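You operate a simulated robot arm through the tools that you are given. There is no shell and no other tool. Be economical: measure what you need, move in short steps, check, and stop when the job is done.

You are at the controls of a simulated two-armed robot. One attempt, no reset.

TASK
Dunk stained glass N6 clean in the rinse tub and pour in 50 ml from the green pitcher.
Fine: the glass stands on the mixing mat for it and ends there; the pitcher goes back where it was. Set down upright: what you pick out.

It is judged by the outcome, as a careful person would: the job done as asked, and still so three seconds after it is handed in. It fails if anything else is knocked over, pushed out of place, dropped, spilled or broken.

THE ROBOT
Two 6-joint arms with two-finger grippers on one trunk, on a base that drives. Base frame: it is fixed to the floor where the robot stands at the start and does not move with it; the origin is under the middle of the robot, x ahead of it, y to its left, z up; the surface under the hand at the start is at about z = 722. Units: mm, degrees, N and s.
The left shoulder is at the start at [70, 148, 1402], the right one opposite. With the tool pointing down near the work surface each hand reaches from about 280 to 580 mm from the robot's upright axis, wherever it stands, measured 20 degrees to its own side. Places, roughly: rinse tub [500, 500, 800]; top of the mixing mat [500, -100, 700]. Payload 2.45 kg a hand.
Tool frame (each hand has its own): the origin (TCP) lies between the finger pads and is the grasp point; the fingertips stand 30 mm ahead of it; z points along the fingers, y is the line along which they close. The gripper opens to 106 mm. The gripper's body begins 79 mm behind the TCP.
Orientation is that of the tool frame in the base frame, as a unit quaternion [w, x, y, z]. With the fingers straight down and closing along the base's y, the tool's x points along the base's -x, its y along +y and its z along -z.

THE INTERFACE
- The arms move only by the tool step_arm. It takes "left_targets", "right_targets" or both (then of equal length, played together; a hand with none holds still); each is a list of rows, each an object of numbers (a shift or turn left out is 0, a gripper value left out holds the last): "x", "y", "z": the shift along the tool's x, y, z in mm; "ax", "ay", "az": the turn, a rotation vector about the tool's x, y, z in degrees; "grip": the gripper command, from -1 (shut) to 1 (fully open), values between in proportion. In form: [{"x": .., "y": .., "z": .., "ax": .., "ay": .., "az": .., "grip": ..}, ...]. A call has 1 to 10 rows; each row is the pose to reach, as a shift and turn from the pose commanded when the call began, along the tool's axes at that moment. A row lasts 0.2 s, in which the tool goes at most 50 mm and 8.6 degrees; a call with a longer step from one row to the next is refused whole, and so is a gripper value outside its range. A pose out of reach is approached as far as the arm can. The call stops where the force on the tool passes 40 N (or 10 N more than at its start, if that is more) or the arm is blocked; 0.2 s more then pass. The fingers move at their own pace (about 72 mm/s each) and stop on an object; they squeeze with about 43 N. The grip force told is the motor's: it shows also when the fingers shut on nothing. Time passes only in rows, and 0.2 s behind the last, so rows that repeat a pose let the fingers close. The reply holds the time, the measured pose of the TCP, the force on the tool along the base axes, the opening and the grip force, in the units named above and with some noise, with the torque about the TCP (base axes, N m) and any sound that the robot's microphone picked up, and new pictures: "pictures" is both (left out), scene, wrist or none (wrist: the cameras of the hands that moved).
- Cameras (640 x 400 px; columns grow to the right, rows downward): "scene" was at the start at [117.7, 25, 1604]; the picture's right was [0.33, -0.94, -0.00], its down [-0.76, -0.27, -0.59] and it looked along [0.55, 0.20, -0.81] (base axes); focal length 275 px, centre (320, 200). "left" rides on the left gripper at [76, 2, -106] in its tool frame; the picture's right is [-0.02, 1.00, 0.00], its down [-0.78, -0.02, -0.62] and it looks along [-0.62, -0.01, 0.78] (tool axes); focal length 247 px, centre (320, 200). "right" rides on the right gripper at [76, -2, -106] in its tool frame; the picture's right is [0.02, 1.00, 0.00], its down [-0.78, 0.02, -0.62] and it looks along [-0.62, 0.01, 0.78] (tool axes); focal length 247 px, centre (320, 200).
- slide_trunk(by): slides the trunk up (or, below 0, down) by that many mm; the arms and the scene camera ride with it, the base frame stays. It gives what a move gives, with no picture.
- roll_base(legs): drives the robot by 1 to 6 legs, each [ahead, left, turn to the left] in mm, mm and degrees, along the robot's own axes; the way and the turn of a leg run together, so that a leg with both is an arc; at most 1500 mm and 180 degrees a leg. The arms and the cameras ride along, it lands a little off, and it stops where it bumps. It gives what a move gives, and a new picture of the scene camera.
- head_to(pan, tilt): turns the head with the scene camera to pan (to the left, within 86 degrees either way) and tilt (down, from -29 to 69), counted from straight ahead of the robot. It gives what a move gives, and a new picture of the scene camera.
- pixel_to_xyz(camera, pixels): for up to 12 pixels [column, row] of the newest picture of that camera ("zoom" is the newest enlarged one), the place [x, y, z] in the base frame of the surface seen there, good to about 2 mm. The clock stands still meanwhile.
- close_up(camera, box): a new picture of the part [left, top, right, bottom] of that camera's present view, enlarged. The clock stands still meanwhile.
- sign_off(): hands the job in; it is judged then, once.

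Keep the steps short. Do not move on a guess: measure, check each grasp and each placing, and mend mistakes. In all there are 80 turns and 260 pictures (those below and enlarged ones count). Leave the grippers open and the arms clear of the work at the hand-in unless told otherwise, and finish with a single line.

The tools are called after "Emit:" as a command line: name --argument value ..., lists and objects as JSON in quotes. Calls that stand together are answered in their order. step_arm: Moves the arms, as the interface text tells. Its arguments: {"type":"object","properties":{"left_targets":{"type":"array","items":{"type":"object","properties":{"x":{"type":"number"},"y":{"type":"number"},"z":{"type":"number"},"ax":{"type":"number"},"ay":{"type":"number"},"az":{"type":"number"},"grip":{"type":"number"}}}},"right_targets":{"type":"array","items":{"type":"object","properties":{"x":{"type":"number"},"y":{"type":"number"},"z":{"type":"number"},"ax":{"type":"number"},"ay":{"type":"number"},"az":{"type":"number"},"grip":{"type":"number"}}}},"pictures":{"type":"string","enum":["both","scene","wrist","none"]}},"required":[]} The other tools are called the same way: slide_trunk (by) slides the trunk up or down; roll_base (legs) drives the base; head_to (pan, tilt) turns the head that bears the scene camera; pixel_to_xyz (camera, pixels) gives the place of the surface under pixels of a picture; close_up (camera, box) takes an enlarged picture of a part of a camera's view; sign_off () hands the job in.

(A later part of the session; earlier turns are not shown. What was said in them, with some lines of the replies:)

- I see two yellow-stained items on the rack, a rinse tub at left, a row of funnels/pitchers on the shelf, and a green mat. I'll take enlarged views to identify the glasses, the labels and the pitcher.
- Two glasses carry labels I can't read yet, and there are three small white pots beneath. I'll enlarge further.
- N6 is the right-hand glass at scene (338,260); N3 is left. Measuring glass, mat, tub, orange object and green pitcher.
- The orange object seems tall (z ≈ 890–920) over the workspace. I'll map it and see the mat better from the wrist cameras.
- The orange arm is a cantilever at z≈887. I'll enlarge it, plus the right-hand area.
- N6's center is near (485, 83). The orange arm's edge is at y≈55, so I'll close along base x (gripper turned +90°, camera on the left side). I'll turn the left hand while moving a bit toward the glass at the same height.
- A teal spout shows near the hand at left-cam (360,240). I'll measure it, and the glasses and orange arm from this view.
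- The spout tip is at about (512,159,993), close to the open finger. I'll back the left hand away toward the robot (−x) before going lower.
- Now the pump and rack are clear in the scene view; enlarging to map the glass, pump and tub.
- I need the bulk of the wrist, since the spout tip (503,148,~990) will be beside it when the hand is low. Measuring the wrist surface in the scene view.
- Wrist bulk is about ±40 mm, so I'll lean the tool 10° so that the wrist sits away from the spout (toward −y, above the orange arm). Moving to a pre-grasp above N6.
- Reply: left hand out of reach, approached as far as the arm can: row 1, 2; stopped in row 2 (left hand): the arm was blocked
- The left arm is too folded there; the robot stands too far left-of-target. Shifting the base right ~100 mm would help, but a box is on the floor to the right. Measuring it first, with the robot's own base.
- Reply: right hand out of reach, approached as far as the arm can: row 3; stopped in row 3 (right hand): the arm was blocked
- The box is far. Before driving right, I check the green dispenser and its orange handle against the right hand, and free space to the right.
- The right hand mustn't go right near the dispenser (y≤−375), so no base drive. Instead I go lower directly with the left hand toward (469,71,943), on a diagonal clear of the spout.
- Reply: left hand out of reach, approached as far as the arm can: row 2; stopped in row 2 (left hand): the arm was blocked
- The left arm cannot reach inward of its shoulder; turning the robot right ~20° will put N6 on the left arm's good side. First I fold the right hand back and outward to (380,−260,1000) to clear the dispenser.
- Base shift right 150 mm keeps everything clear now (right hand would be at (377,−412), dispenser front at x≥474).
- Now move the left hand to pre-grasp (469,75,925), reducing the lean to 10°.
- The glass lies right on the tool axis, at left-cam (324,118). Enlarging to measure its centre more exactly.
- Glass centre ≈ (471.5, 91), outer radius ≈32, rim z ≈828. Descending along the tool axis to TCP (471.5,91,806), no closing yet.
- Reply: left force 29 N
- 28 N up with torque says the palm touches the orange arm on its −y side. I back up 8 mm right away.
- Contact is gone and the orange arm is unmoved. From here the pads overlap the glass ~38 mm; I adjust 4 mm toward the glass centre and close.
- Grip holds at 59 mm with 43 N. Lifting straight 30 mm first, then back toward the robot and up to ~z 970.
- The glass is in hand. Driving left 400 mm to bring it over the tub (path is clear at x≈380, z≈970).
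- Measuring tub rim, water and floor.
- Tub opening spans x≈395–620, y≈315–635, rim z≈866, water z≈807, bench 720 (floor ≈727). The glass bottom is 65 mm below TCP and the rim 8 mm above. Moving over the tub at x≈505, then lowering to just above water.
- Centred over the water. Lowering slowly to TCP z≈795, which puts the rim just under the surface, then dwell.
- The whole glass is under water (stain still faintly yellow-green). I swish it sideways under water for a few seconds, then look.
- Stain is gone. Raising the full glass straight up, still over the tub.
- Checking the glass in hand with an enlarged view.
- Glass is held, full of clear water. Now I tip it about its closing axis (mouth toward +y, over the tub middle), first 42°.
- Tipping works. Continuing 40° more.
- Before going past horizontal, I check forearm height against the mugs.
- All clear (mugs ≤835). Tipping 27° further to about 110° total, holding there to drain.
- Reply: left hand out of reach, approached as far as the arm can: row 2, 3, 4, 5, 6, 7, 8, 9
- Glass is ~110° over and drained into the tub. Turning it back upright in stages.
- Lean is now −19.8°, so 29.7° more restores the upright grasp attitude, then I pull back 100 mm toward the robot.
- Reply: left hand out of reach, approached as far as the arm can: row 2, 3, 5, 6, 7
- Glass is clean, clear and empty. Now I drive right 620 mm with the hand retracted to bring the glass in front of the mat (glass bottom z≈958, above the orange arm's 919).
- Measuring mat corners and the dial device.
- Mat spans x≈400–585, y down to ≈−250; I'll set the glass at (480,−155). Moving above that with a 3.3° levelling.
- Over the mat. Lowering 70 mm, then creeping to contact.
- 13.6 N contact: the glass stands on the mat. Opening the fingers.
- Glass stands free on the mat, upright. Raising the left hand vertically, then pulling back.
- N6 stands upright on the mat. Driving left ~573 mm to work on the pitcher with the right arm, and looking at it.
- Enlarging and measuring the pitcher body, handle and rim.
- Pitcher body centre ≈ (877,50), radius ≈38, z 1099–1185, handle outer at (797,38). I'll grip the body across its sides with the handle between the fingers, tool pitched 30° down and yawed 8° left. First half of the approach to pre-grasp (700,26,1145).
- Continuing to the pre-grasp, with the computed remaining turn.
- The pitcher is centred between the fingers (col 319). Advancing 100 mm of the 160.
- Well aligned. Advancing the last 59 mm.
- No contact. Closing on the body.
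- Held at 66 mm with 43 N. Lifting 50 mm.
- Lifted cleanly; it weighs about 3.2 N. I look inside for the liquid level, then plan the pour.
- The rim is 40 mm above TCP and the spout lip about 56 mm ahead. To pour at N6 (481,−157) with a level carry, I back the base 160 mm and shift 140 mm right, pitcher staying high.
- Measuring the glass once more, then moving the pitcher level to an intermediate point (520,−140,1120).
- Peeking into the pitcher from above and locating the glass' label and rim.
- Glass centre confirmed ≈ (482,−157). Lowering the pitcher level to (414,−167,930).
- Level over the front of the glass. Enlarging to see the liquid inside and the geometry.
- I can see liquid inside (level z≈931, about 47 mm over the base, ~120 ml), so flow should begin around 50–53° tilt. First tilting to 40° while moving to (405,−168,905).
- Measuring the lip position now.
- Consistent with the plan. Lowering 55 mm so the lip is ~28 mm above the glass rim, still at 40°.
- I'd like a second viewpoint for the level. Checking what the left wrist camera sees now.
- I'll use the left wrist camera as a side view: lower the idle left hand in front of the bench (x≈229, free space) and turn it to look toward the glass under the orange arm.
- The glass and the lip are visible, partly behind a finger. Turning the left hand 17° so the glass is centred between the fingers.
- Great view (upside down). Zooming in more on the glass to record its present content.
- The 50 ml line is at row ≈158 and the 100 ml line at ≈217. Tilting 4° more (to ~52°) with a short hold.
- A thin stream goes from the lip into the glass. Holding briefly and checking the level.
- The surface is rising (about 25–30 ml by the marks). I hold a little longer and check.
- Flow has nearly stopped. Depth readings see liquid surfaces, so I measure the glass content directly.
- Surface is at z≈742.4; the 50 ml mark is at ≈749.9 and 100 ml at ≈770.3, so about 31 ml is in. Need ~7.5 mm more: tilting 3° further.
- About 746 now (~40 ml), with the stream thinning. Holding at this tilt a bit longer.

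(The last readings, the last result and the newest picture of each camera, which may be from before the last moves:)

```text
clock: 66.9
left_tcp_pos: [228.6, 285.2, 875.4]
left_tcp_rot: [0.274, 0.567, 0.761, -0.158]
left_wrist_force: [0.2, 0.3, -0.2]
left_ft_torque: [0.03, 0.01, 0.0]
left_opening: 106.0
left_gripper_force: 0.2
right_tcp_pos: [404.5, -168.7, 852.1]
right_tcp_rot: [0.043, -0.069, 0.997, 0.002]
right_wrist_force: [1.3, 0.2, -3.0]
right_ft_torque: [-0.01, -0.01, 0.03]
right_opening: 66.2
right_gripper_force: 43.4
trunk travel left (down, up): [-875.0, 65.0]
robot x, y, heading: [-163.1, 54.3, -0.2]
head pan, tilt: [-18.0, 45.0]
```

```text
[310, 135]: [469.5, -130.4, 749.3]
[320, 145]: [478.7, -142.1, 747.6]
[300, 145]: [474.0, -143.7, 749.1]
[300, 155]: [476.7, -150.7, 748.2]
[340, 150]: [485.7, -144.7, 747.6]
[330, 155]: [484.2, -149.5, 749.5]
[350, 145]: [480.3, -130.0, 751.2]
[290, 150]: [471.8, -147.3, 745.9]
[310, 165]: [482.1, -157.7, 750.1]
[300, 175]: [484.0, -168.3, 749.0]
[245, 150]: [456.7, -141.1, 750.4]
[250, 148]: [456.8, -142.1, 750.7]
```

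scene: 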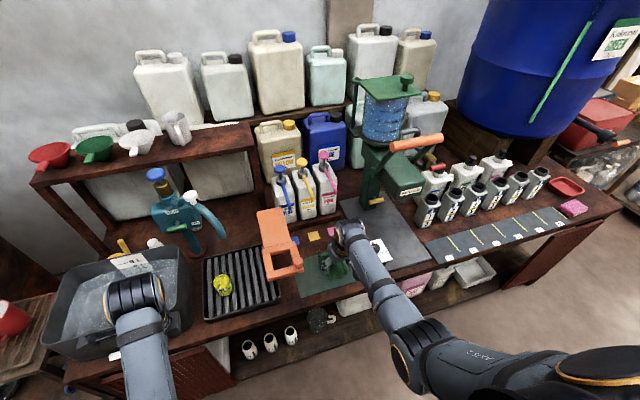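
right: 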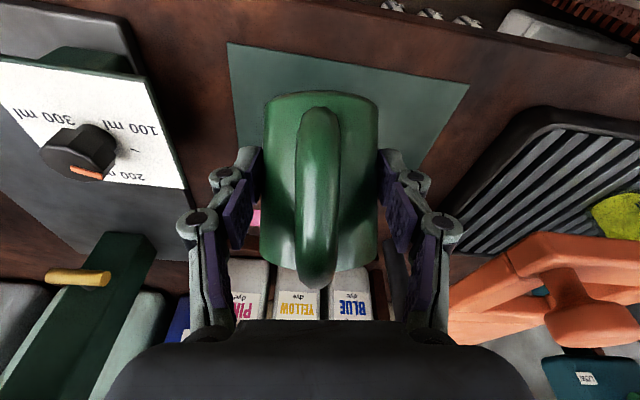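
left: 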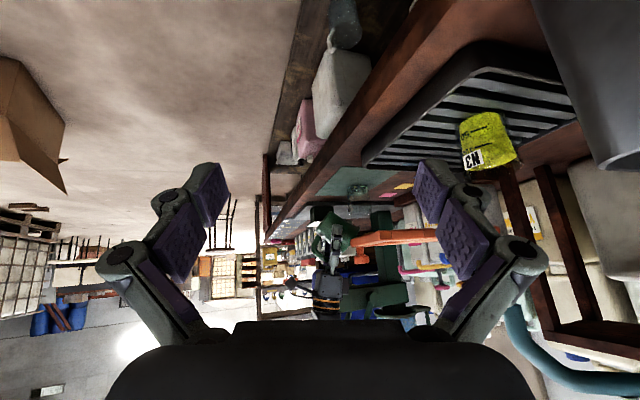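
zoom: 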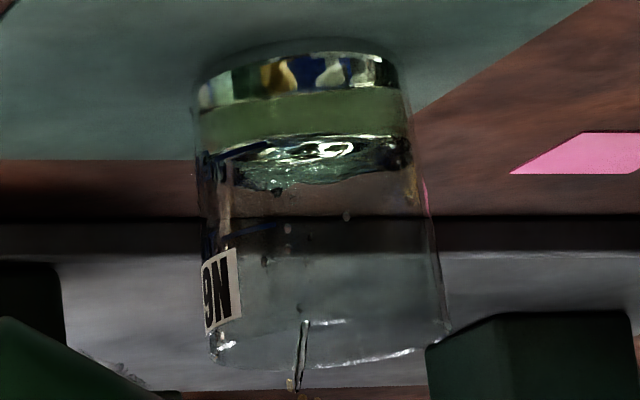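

Average surface ≈748.8 vs mark ≈750.2: about 47 ml. A nudge of 0.5° more, then tip back in the same call.

Emit:
step_arm --right_targets '[{"ay": 0.5}, {"ay": 0.5}, {"ay": 0.5}, {"ay": 0.5}, {"ay": -5}, {"ay": -12}, {"ay": -12}]' --pictures "none"

Emit:
close_up --camera "left" --box '[340, 180, 380, 220]'

Emit:
pixel_to_xyz --camera "zoom" --pixels '[[310, 140], [320, 145], [300, 150], [300, 155], [340, 150], [330, 155], [350, 150], [280, 155], [310, 165], [300, 175], [245, 150], [250, 148]]'

```text
clock: 68.5
left_tcp_pos: [230.2, 283.4, 876.0]
left_tcp_rot: [0.274, 0.566, 0.761, -0.158]
left_wrist_force: [0.2, -0.4, -1.0]
left_ft_torque: [-0.03, 0.0, 0.04]
left_opening: 105.8
left_gripper_force: 0.1
right_tcp_pos: [404.1, -168.2, 850.6]
right_tcp_rot: [0.147, -0.069, 0.987, 0.01]
right_wrist_force: [0.6, -0.7, -2.8]
right_ft_torque: [0.0, 0.01, 0.03]
right_opening: 66.4
right_gripper_force: 43.4
trunk travel left (down, up): [-875.0, 65.0]
robot x, y, heading: [-161.7, 58.9, 0.1]
head pan, tilt: [-18.0, 45.0]
```

```text
10.00 times, centred on (360, 200) of left
```

zoom: 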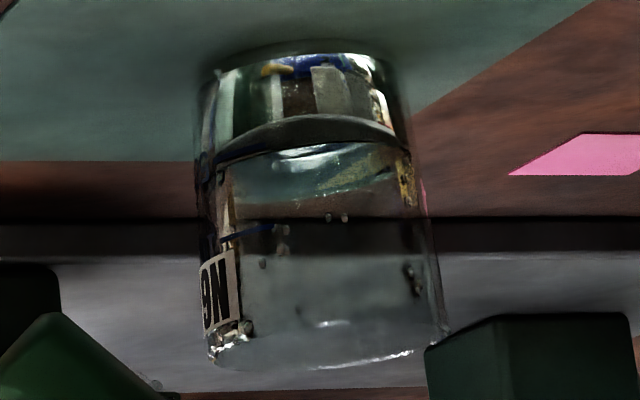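

```text
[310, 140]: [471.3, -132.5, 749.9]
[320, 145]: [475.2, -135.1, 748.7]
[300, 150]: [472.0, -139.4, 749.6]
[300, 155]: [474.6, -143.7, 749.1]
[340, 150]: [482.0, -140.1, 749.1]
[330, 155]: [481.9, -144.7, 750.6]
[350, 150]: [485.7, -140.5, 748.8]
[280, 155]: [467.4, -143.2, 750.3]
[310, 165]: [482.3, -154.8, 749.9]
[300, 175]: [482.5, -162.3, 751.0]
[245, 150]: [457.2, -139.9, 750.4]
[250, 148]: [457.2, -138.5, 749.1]
```

Surface now ≈749.7, right at the 50 ml mark. Raising the pitcher 80 mm and levelling it.

Emit:
step_arm --right_targets '[{"x": -8, "z": -26}, {"x": -16, "z": -51}, {"x": -23.4, "z": -76.5, "ay": -3}, {"x": -23.4, "z": -76.5, "ay": -11}, {"x": -23.4, "z": -76.5, "ay": -19}, {"x": -23.4, "z": -76.5, "ay": -27}, {"x": -23.4, "z": -76.5, "ay": -35}, {"x": -23.4, "z": -76.5, "ay": -43}]' --pictures "scene"

Emit:
close_up --camera "scene" --box '[295, 210, 365, 280]'

```text
clock: 70.3
left_tcp_pos: [228.5, 284.9, 875.3]
left_tcp_rot: [0.275, 0.566, 0.761, -0.157]
left_wrist_force: [0.4, -0.3, 0.3]
left_ft_torque: [0.01, 0.01, 0.01]
left_opening: 106.2
left_gripper_force: 0.1
right_tcp_pos: [403.3, -169.1, 932.0]
right_tcp_rot: [0.5, -0.06, 0.863, 0.034]
right_wrist_force: [0.0, 0.4, -2.1]
right_ft_torque: [0.01, 0.04, 0.05]
right_opening: 66.1
right_gripper_force: 42.3
trunk travel left (down, up): [-875.0, 65.0]
robot x, y, heading: [-159.4, 57.1, 0.1]
head pan, tilt: [-18.0, 45.0]
```

scene: 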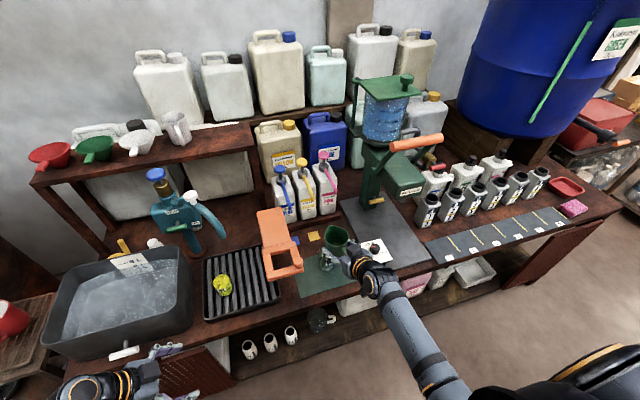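

```text
5.71 times, centred on (330, 245) of scene
```

zoom: 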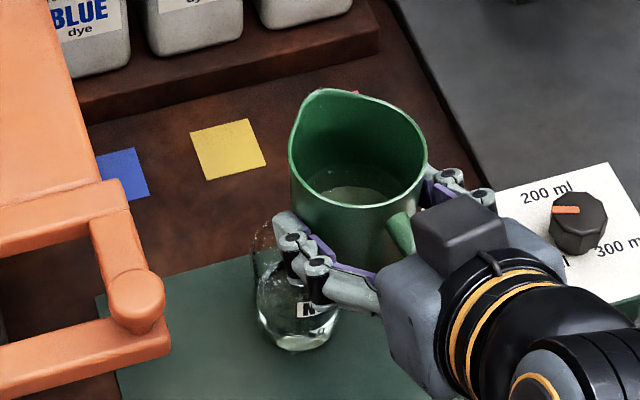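

Pitcher is level again. I check its content level, then retrace the carry path to (696,−94,1195).

Emit:
pixel_to_xyz --camera "zoom" --pixels '[[350, 190], [340, 180], [370, 185]]'

Emit:
step_arm --right_targets '[{"x": -38, "y": 2, "z": 2}, {"x": -84, "y": 4, "z": 4}, {"x": -130, "y": 6.5, "z": 6}, {"x": -176, "y": 9, "z": 8}, {"x": -220, "y": 11, "z": 10}, {"x": -253, "y": 16, "z": 35}, {"x": -286, "y": 21, "z": 60}, {"x": -319, "y": 26, "z": 85}, {"x": -350, "y": 30, "z": 108}, {"x": -378, "y": 33.9, "z": 128.8}]' --pictures "scene"

```text
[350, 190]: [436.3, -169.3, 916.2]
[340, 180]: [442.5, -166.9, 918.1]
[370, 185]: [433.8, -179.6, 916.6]
```

```text
clock: 72.5
left_tcp_pos: [229.7, 283.9, 874.7]
left_tcp_rot: [0.274, 0.566, 0.761, -0.159]
left_wrist_force: [-0.4, 0.3, -0.8]
left_ft_torque: [0.01, 0.03, 0.01]
left_opening: 106.1
left_gripper_force: 0.1
right_tcp_pos: [698.9, -90.8, 1195.9]
right_tcp_rot: [0.497, -0.061, 0.865, 0.034]
right_wrist_force: [0.3, 0.2, -2.9]
right_ft_torque: [0.0, -0.03, 0.01]
right_opening: 66.1
right_gripper_force: 42.6
trunk travel left (down, up): [-875.0, 65.0]
robot x, y, heading: [-162.0, 56.8, -0.1]
head pan, tilt: [-18.0, 45.0]
```

scene: 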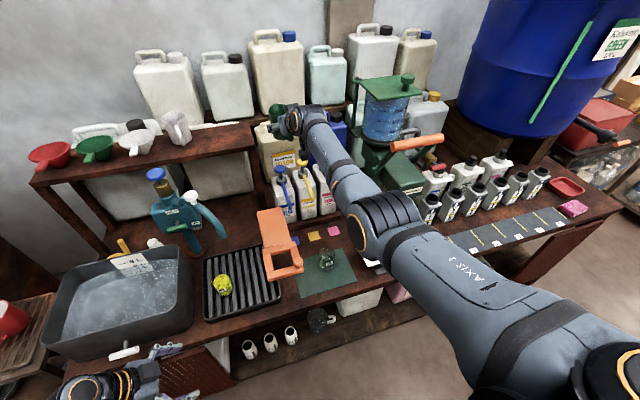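

The pitcher level dropped ~15 mm ≈ 46–50 ml, agreeing. Before driving, I raise the left hand out of the tub's way.

Emit:
step_arm --left_targets '[{"x": -20, "y": 2.4, "z": -27, "ax": 3, "az": 2.4}, {"x": -40, "y": 4.8, "z": -54, "ax": 6, "az": 4.8}, {"x": -60, "y": 7, "z": -81, "ax": 9.5, "az": 7.6}, {"x": -80.5, "y": 9.5, "z": -107.7, "ax": 13, "az": 10.4}]' --pictures "none"

Emit:
roll_base --legs '[[0, 141, 0], [140, 0, 0]]'

```text
clock: 73.5
left_tcp_pos: [228.5, 283.0, 1011.2]
left_tcp_rot: [0.222, 0.66, 0.684, -0.217]
left_wrist_force: [-0.1, 0.5, 0.1]
left_ft_torque: [0.01, 0.01, 0.01]
left_opening: 106.1
left_gripper_force: 0.1
right_tcp_pos: [700.0, -92.1, 1197.1]
right_tcp_rot: [0.498, -0.06, 0.864, 0.035]
right_wrist_force: [0.0, 1.0, -2.1]
right_ft_torque: [-0.01, 0.02, 0.01]
right_opening: 66.2
right_gripper_force: 43.0
trunk travel left (down, up): [-875.0, 65.0]
robot x, y, heading: [-159.7, 57.7, 0.3]
head pan, tilt: [-18.0, 45.0]
```

```text
clock: 75.8
left_tcp_pos: [366.2, 422.5, 1012.1]
left_tcp_rot: [0.223, 0.66, 0.685, -0.216]
left_wrist_force: [0.0, -0.5, 0.1]
left_ft_torque: [-0.02, -0.02, 0.01]
left_opening: 106.1
left_gripper_force: 0.1
right_tcp_pos: [838.9, 48.0, 1198.6]
right_tcp_rot: [0.499, -0.062, 0.864, 0.034]
right_wrist_force: [0.1, -0.1, -1.8]
right_ft_torque: [-0.06, 0.06, -0.03]
right_opening: 66.5
right_gripper_force: 43.2
trunk travel left (down, up): [-875.0, 65.0]
robot x, y, heading: [-16.2, 193.1, 0.2]
head pan, tilt: [-18.0, 45.0]
```

scene: 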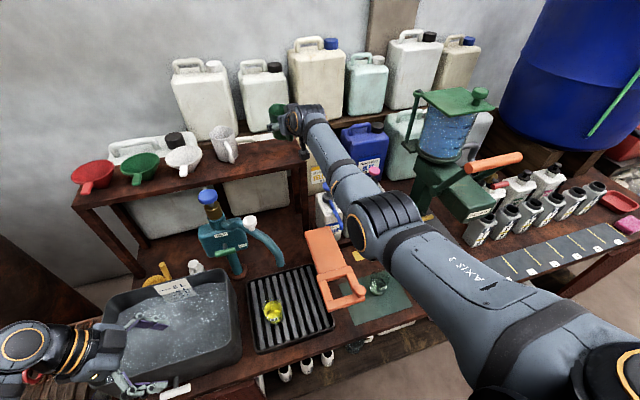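

Now at (839,48,1199); home TCP is (858.2,46.5,1146). Moving over it and down to 4 mm above.

Emit:
step_arm --right_targets '[{"x": -9.5, "y": -4.2, "z": 16.4}, {"x": -9.5, "y": -4.2, "z": 16.4}, {"x": 10.5, "y": -4.2, "z": 28}, {"x": 32, "y": -4.2, "z": 40.4}, {"x": 32, "y": -4.2, "z": 40.4}]' --pictures "wrist"

```text
clock: 77.0
left_tcp_pos: [367.2, 423.4, 1011.2]
left_tcp_rot: [0.222, 0.659, 0.685, -0.217]
left_wrist_force: [-1.1, -0.9, 0.1]
left_ft_torque: [-0.02, 0.01, -0.03]
left_opening: 106.1
left_gripper_force: 0.0
right_tcp_pos: [843.3, 42.4, 1154.4]
right_tcp_rot: [0.499, -0.062, 0.864, 0.035]
right_wrist_force: [0.0, -0.8, -1.4]
right_ft_torque: [0.0, 0.03, -0.01]
right_opening: 66.2
right_gripper_force: 43.0
right hand out of reach, approached as far as the arm can: row 1, 2, 3, 4, 5
trunk travel left (down, up): [-875.0, 65.0]
robot x, y, heading: [-21.0, 191.3, 0.2]
head pan, tilt: [-18.0, 45.0]
```

right: 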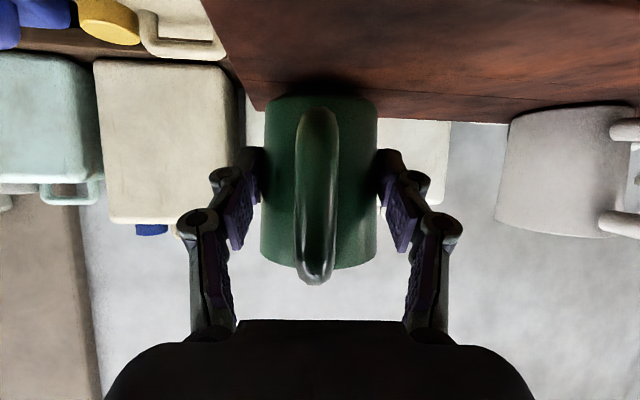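

That point is just out of reach since the base landed ~18 mm short. I drive forward 16 mm and left 4 mm.

Emit:
roll_base --legs '[[16, 4, 0]]'

```text
clock: 77.7
left_tcp_pos: [380.6, 425.1, 1011.9]
left_tcp_rot: [0.223, 0.659, 0.685, -0.215]
left_wrist_force: [-0.4, -0.1, -0.5]
left_ft_torque: [0.0, -0.03, -0.01]
left_opening: 106.0
left_gripper_force: 0.1
right_tcp_pos: [855.2, 44.7, 1156.7]
right_tcp_rot: [0.5, -0.062, 0.863, 0.035]
right_wrist_force: [-0.7, -0.8, -1.8]
right_ft_torque: [0.0, 0.02, -0.03]
right_opening: 66.3
right_gripper_force: 43.1
trunk travel left (down, up): [-875.0, 65.0]
robot x, y, heading: [-2.7, 199.8, 0.2]
head pan, tilt: [-18.0, 45.0]
5 turns are left
```

scene: 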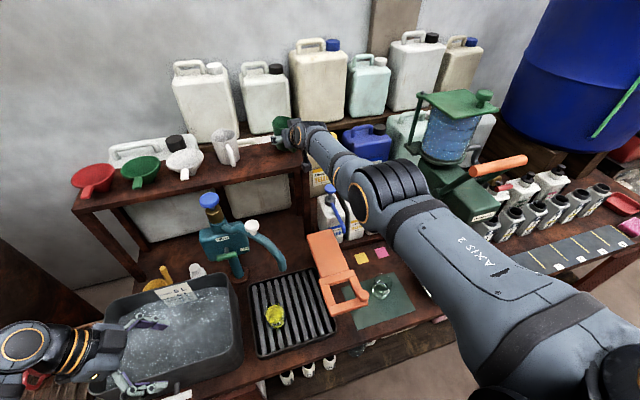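

5 turns left, so I combine: lower the last 10 mm to the shelf at its home spot, hold, and open the fingers gradually.

Emit:
step_arm --right_targets '[{"x": 3.5, "y": 0.7, "z": 4}, {"x": 6.5, "y": 1.4, "z": 7.4}, {"x": 7.5, "y": 1.4, "z": 8}, {"x": 7.5, "y": 1.4, "z": 8}, {"x": 7.5, "y": 1.4, "z": 8, "grip": 0.35}, {"x": 7.5, "y": 1.4, "z": 8, "grip": 0.6}, {"x": 7.5, "y": 1.4, "z": 8, "grip": 1}, {"x": 7.5, "y": 1.4, "z": 8, "grip": 1}]' --pictures "both"

```text
clock: 79.5
left_tcp_pos: [384.4, 426.3, 1011.4]
left_tcp_rot: [0.223, 0.659, 0.685, -0.217]
left_wrist_force: [-0.1, -0.4, 0.4]
left_ft_torque: [0.0, 0.02, -0.01]
left_opening: 106.1
left_gripper_force: 0.2
right_tcp_pos: [854.3, 45.4, 1145.3]
right_tcp_rot: [0.499, -0.061, 0.864, 0.034]
right_wrist_force: [0.3, -0.4, -0.4]
right_ft_torque: [0.04, 0.0, 0.03]
right_opening: 105.8
right_gripper_force: 0.2
right hand out of reach, approached as far as the arm can: row 2, 3, 4, 5, 6, 7, 8
trunk travel left (down, up): [-875.0, 65.0]
robot x, y, heading: [-3.6, 197.2, 0.3]
head pan, tilt: [-18.0, 45.0]
4 turns are left
```

scene: 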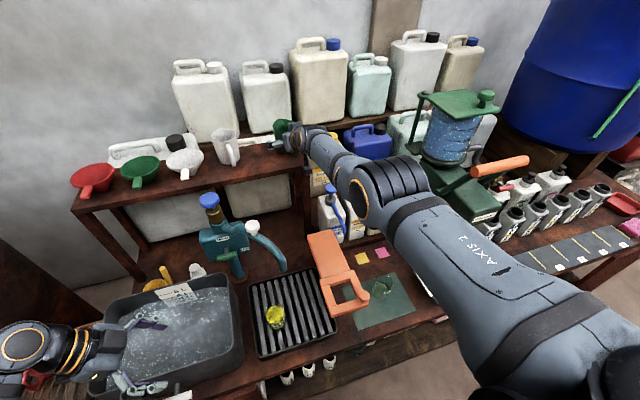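
right: 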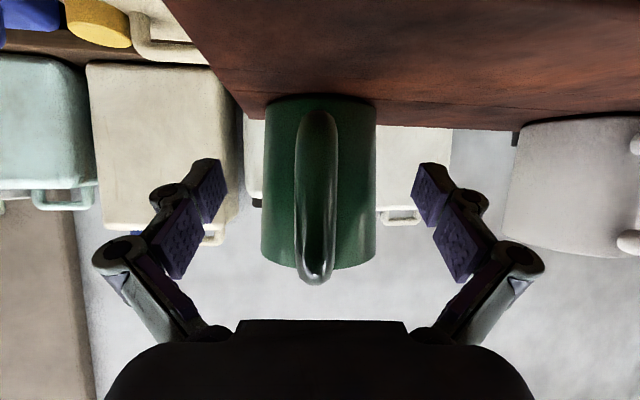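

The pitcher stands upright on the shelf within a few mm of its old spot. Retreating straight back 160 mm.

Emit:
step_arm --right_targets '[{"x": 15, "z": -26}, {"x": 32, "z": -55}, {"x": 49, "z": -83}, {"x": 66, "z": -111}, {"x": 80, "z": -138}]' --pictures "both"

Emit:
close_up --camera "scene" --box '[240, 100, 420, 320]'

```text
clock: 80.7
left_tcp_pos: [383.2, 426.8, 1011.0]
left_tcp_rot: [0.223, 0.659, 0.685, -0.217]
left_wrist_force: [-1.0, 0.5, 0.3]
left_ft_torque: [-0.02, -0.03, 0.01]
left_opening: 105.9
left_gripper_force: 0.0
right_tcp_pos: [846.9, 30.7, 1112.8]
right_tcp_rot: [0.504, -0.06, 0.861, 0.033]
right_wrist_force: [8.7, 1.8, 14.4]
right_ft_torque: [0.85, -0.09, -0.49]
right_opening: 105.6
right_gripper_force: 0.0
right hand out of reach, approached as far as the arm can: row 1, 2, 3, 4, 5
trunk travel left (down, up): [-875.0, 65.0]
robot x, y, heading: [-3.7, 202.0, 0.0]
head pan, tilt: [-18.0, 45.0]
```

scene: 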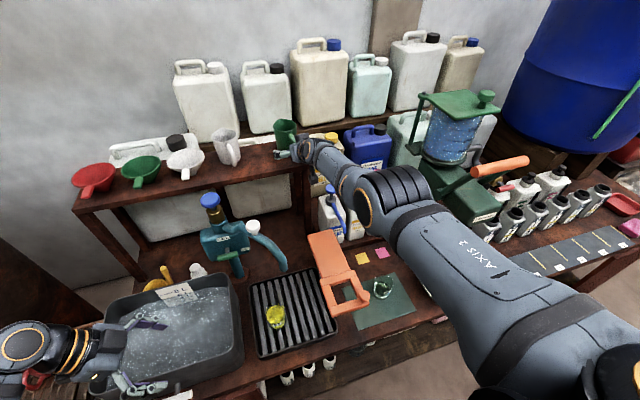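
right: 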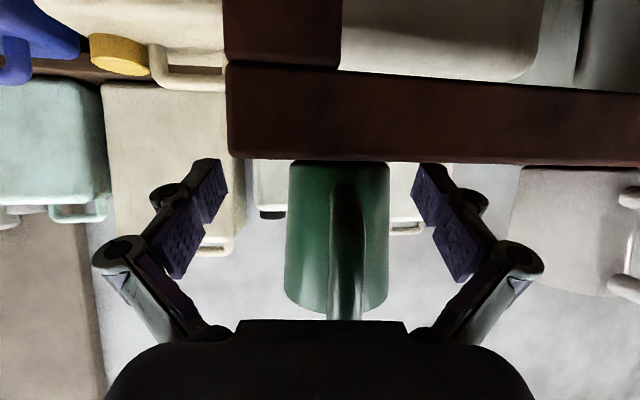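

```text
1.82 times, centred on (330, 210) of scene
3 turns are left
```

zoom: 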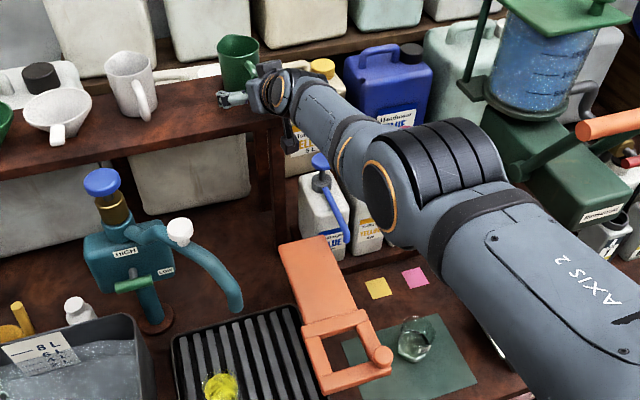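

The retreat row went out of reach and the hand sagged onto the shelf (14 N), beside the still-upright pitcher. I lift it off with the trunk (30 mm up), then back straight out with the base, and look.

Emit:
slide_trunk --by 30

Emit:
roll_base --legs '[[-190, 0, 0]]'

Emit:
head_to --pan -12 --tilt 42

Emit:
close_up --camera "right" --box '[0, 0, 640, 400]'

Emit:
close_up --camera "scene" --box '[220, 120, 420, 320]'

```text
clock: 81.5
left_tcp_pos: [383.7, 426.1, 1041.7]
left_tcp_rot: [0.223, 0.659, 0.685, -0.217]
left_wrist_force: [0.3, 0.0, 0.5]
left_ft_torque: [0.0, 0.0, 0.0]
left_opening: 106.3
left_gripper_force: 0.1
right_tcp_pos: [844.6, 29.3, 1138.1]
right_tcp_rot: [0.498, -0.061, 0.864, 0.034]
right_wrist_force: [0.2, 0.1, 0.5]
right_ft_torque: [0.01, 0.01, 0.0]
right_opening: 106.1
right_gripper_force: 0.2
trunk travel left (down, up): [-905.0, 35.0]
robot x, y, heading: [-3.8, 198.4, 0.3]
head pan, tilt: [-18.0, 45.0]
```

```text
clock: 83.0
left_tcp_pos: [195.1, 426.4, 1039.5]
left_tcp_rot: [0.221, 0.658, 0.686, -0.218]
left_wrist_force: [0.1, -0.1, -0.3]
left_ft_torque: [0.02, 0.06, -0.04]
left_opening: 105.9
left_gripper_force: 0.1
right_tcp_pos: [659.0, 31.5, 1134.4]
right_tcp_rot: [0.497, -0.063, 0.865, 0.036]
right_wrist_force: [0.0, -0.3, -0.2]
right_ft_torque: [0.0, -0.05, 0.01]
right_opening: 106.0
right_gripper_force: 0.1
trunk travel left (down, up): [-905.0, 35.0]
robot x, y, heading: [-191.6, 199.1, 0.7]
head pan, tilt: [-18.0, 45.0]
```

scene: 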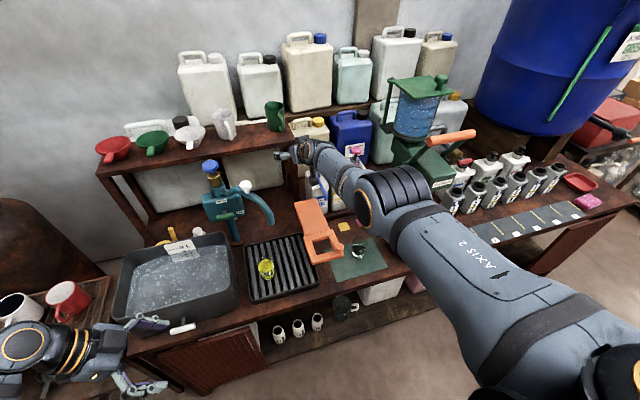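

```text
clock: 83.7
left_tcp_pos: [194.0, 427.0, 1041.3]
left_tcp_rot: [0.222, 0.658, 0.686, -0.216]
left_wrist_force: [-0.6, -0.1, -0.1]
left_ft_torque: [-0.03, 0.0, -0.01]
left_opening: 106.1
left_gripper_force: 0.1
right_tcp_pos: [656.9, 30.9, 1138.2]
right_tcp_rot: [0.498, -0.062, 0.864, 0.035]
right_wrist_force: [0.6, 0.3, -0.7]
right_ft_torque: [0.03, -0.01, -0.03]
right_opening: 105.9
right_gripper_force: 0.0
trunk travel left (down, up): [-905.0, 35.0]
robot x, y, heading: [-194.1, 196.6, 0.2]
head pan, tilt: [-12.0, 42.0]
```

scene: 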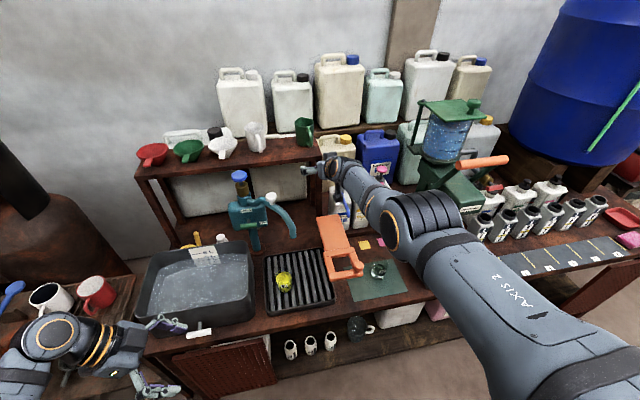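

```text
1.00 times, centred on (320, 200) of right (not enlarged: the box is as wide or as high as the picture)
```

zoom: 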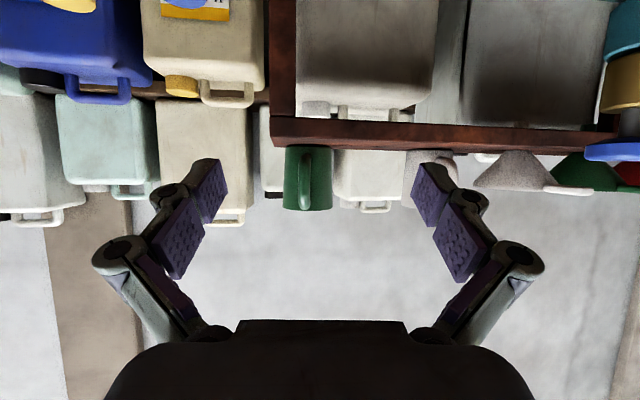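

```text
2.00 times, centred on (320, 220) of scene
2 turns are left
```

zoom: 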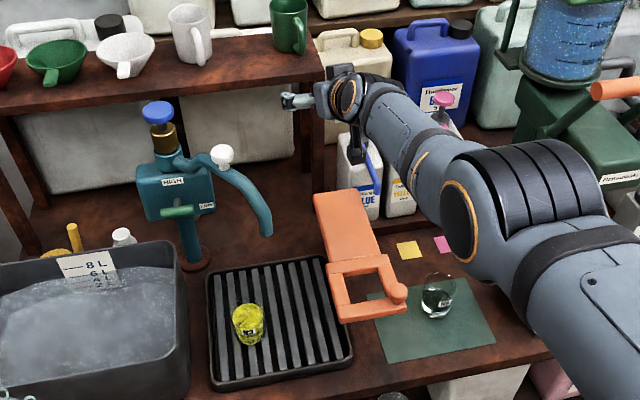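

The pitcher stands upright on the shelf near its old spot. N6 stands on the mat holding about 50 ml, both grippers are open and the arms are clear, so I'm handing in.

Emit:
sign_off

```text
The job is handed in.
```

N6 was dunked clean and stands upright on the mixing mat with about 50 ml from the green pitcher; the pitcher is back upright on the shelf, about 4 mm off its old spot by hand position (not re-measured after my hand sagged onto the shelf beside it), and the palm also briefly pressed the orange arm without visibly moving it.
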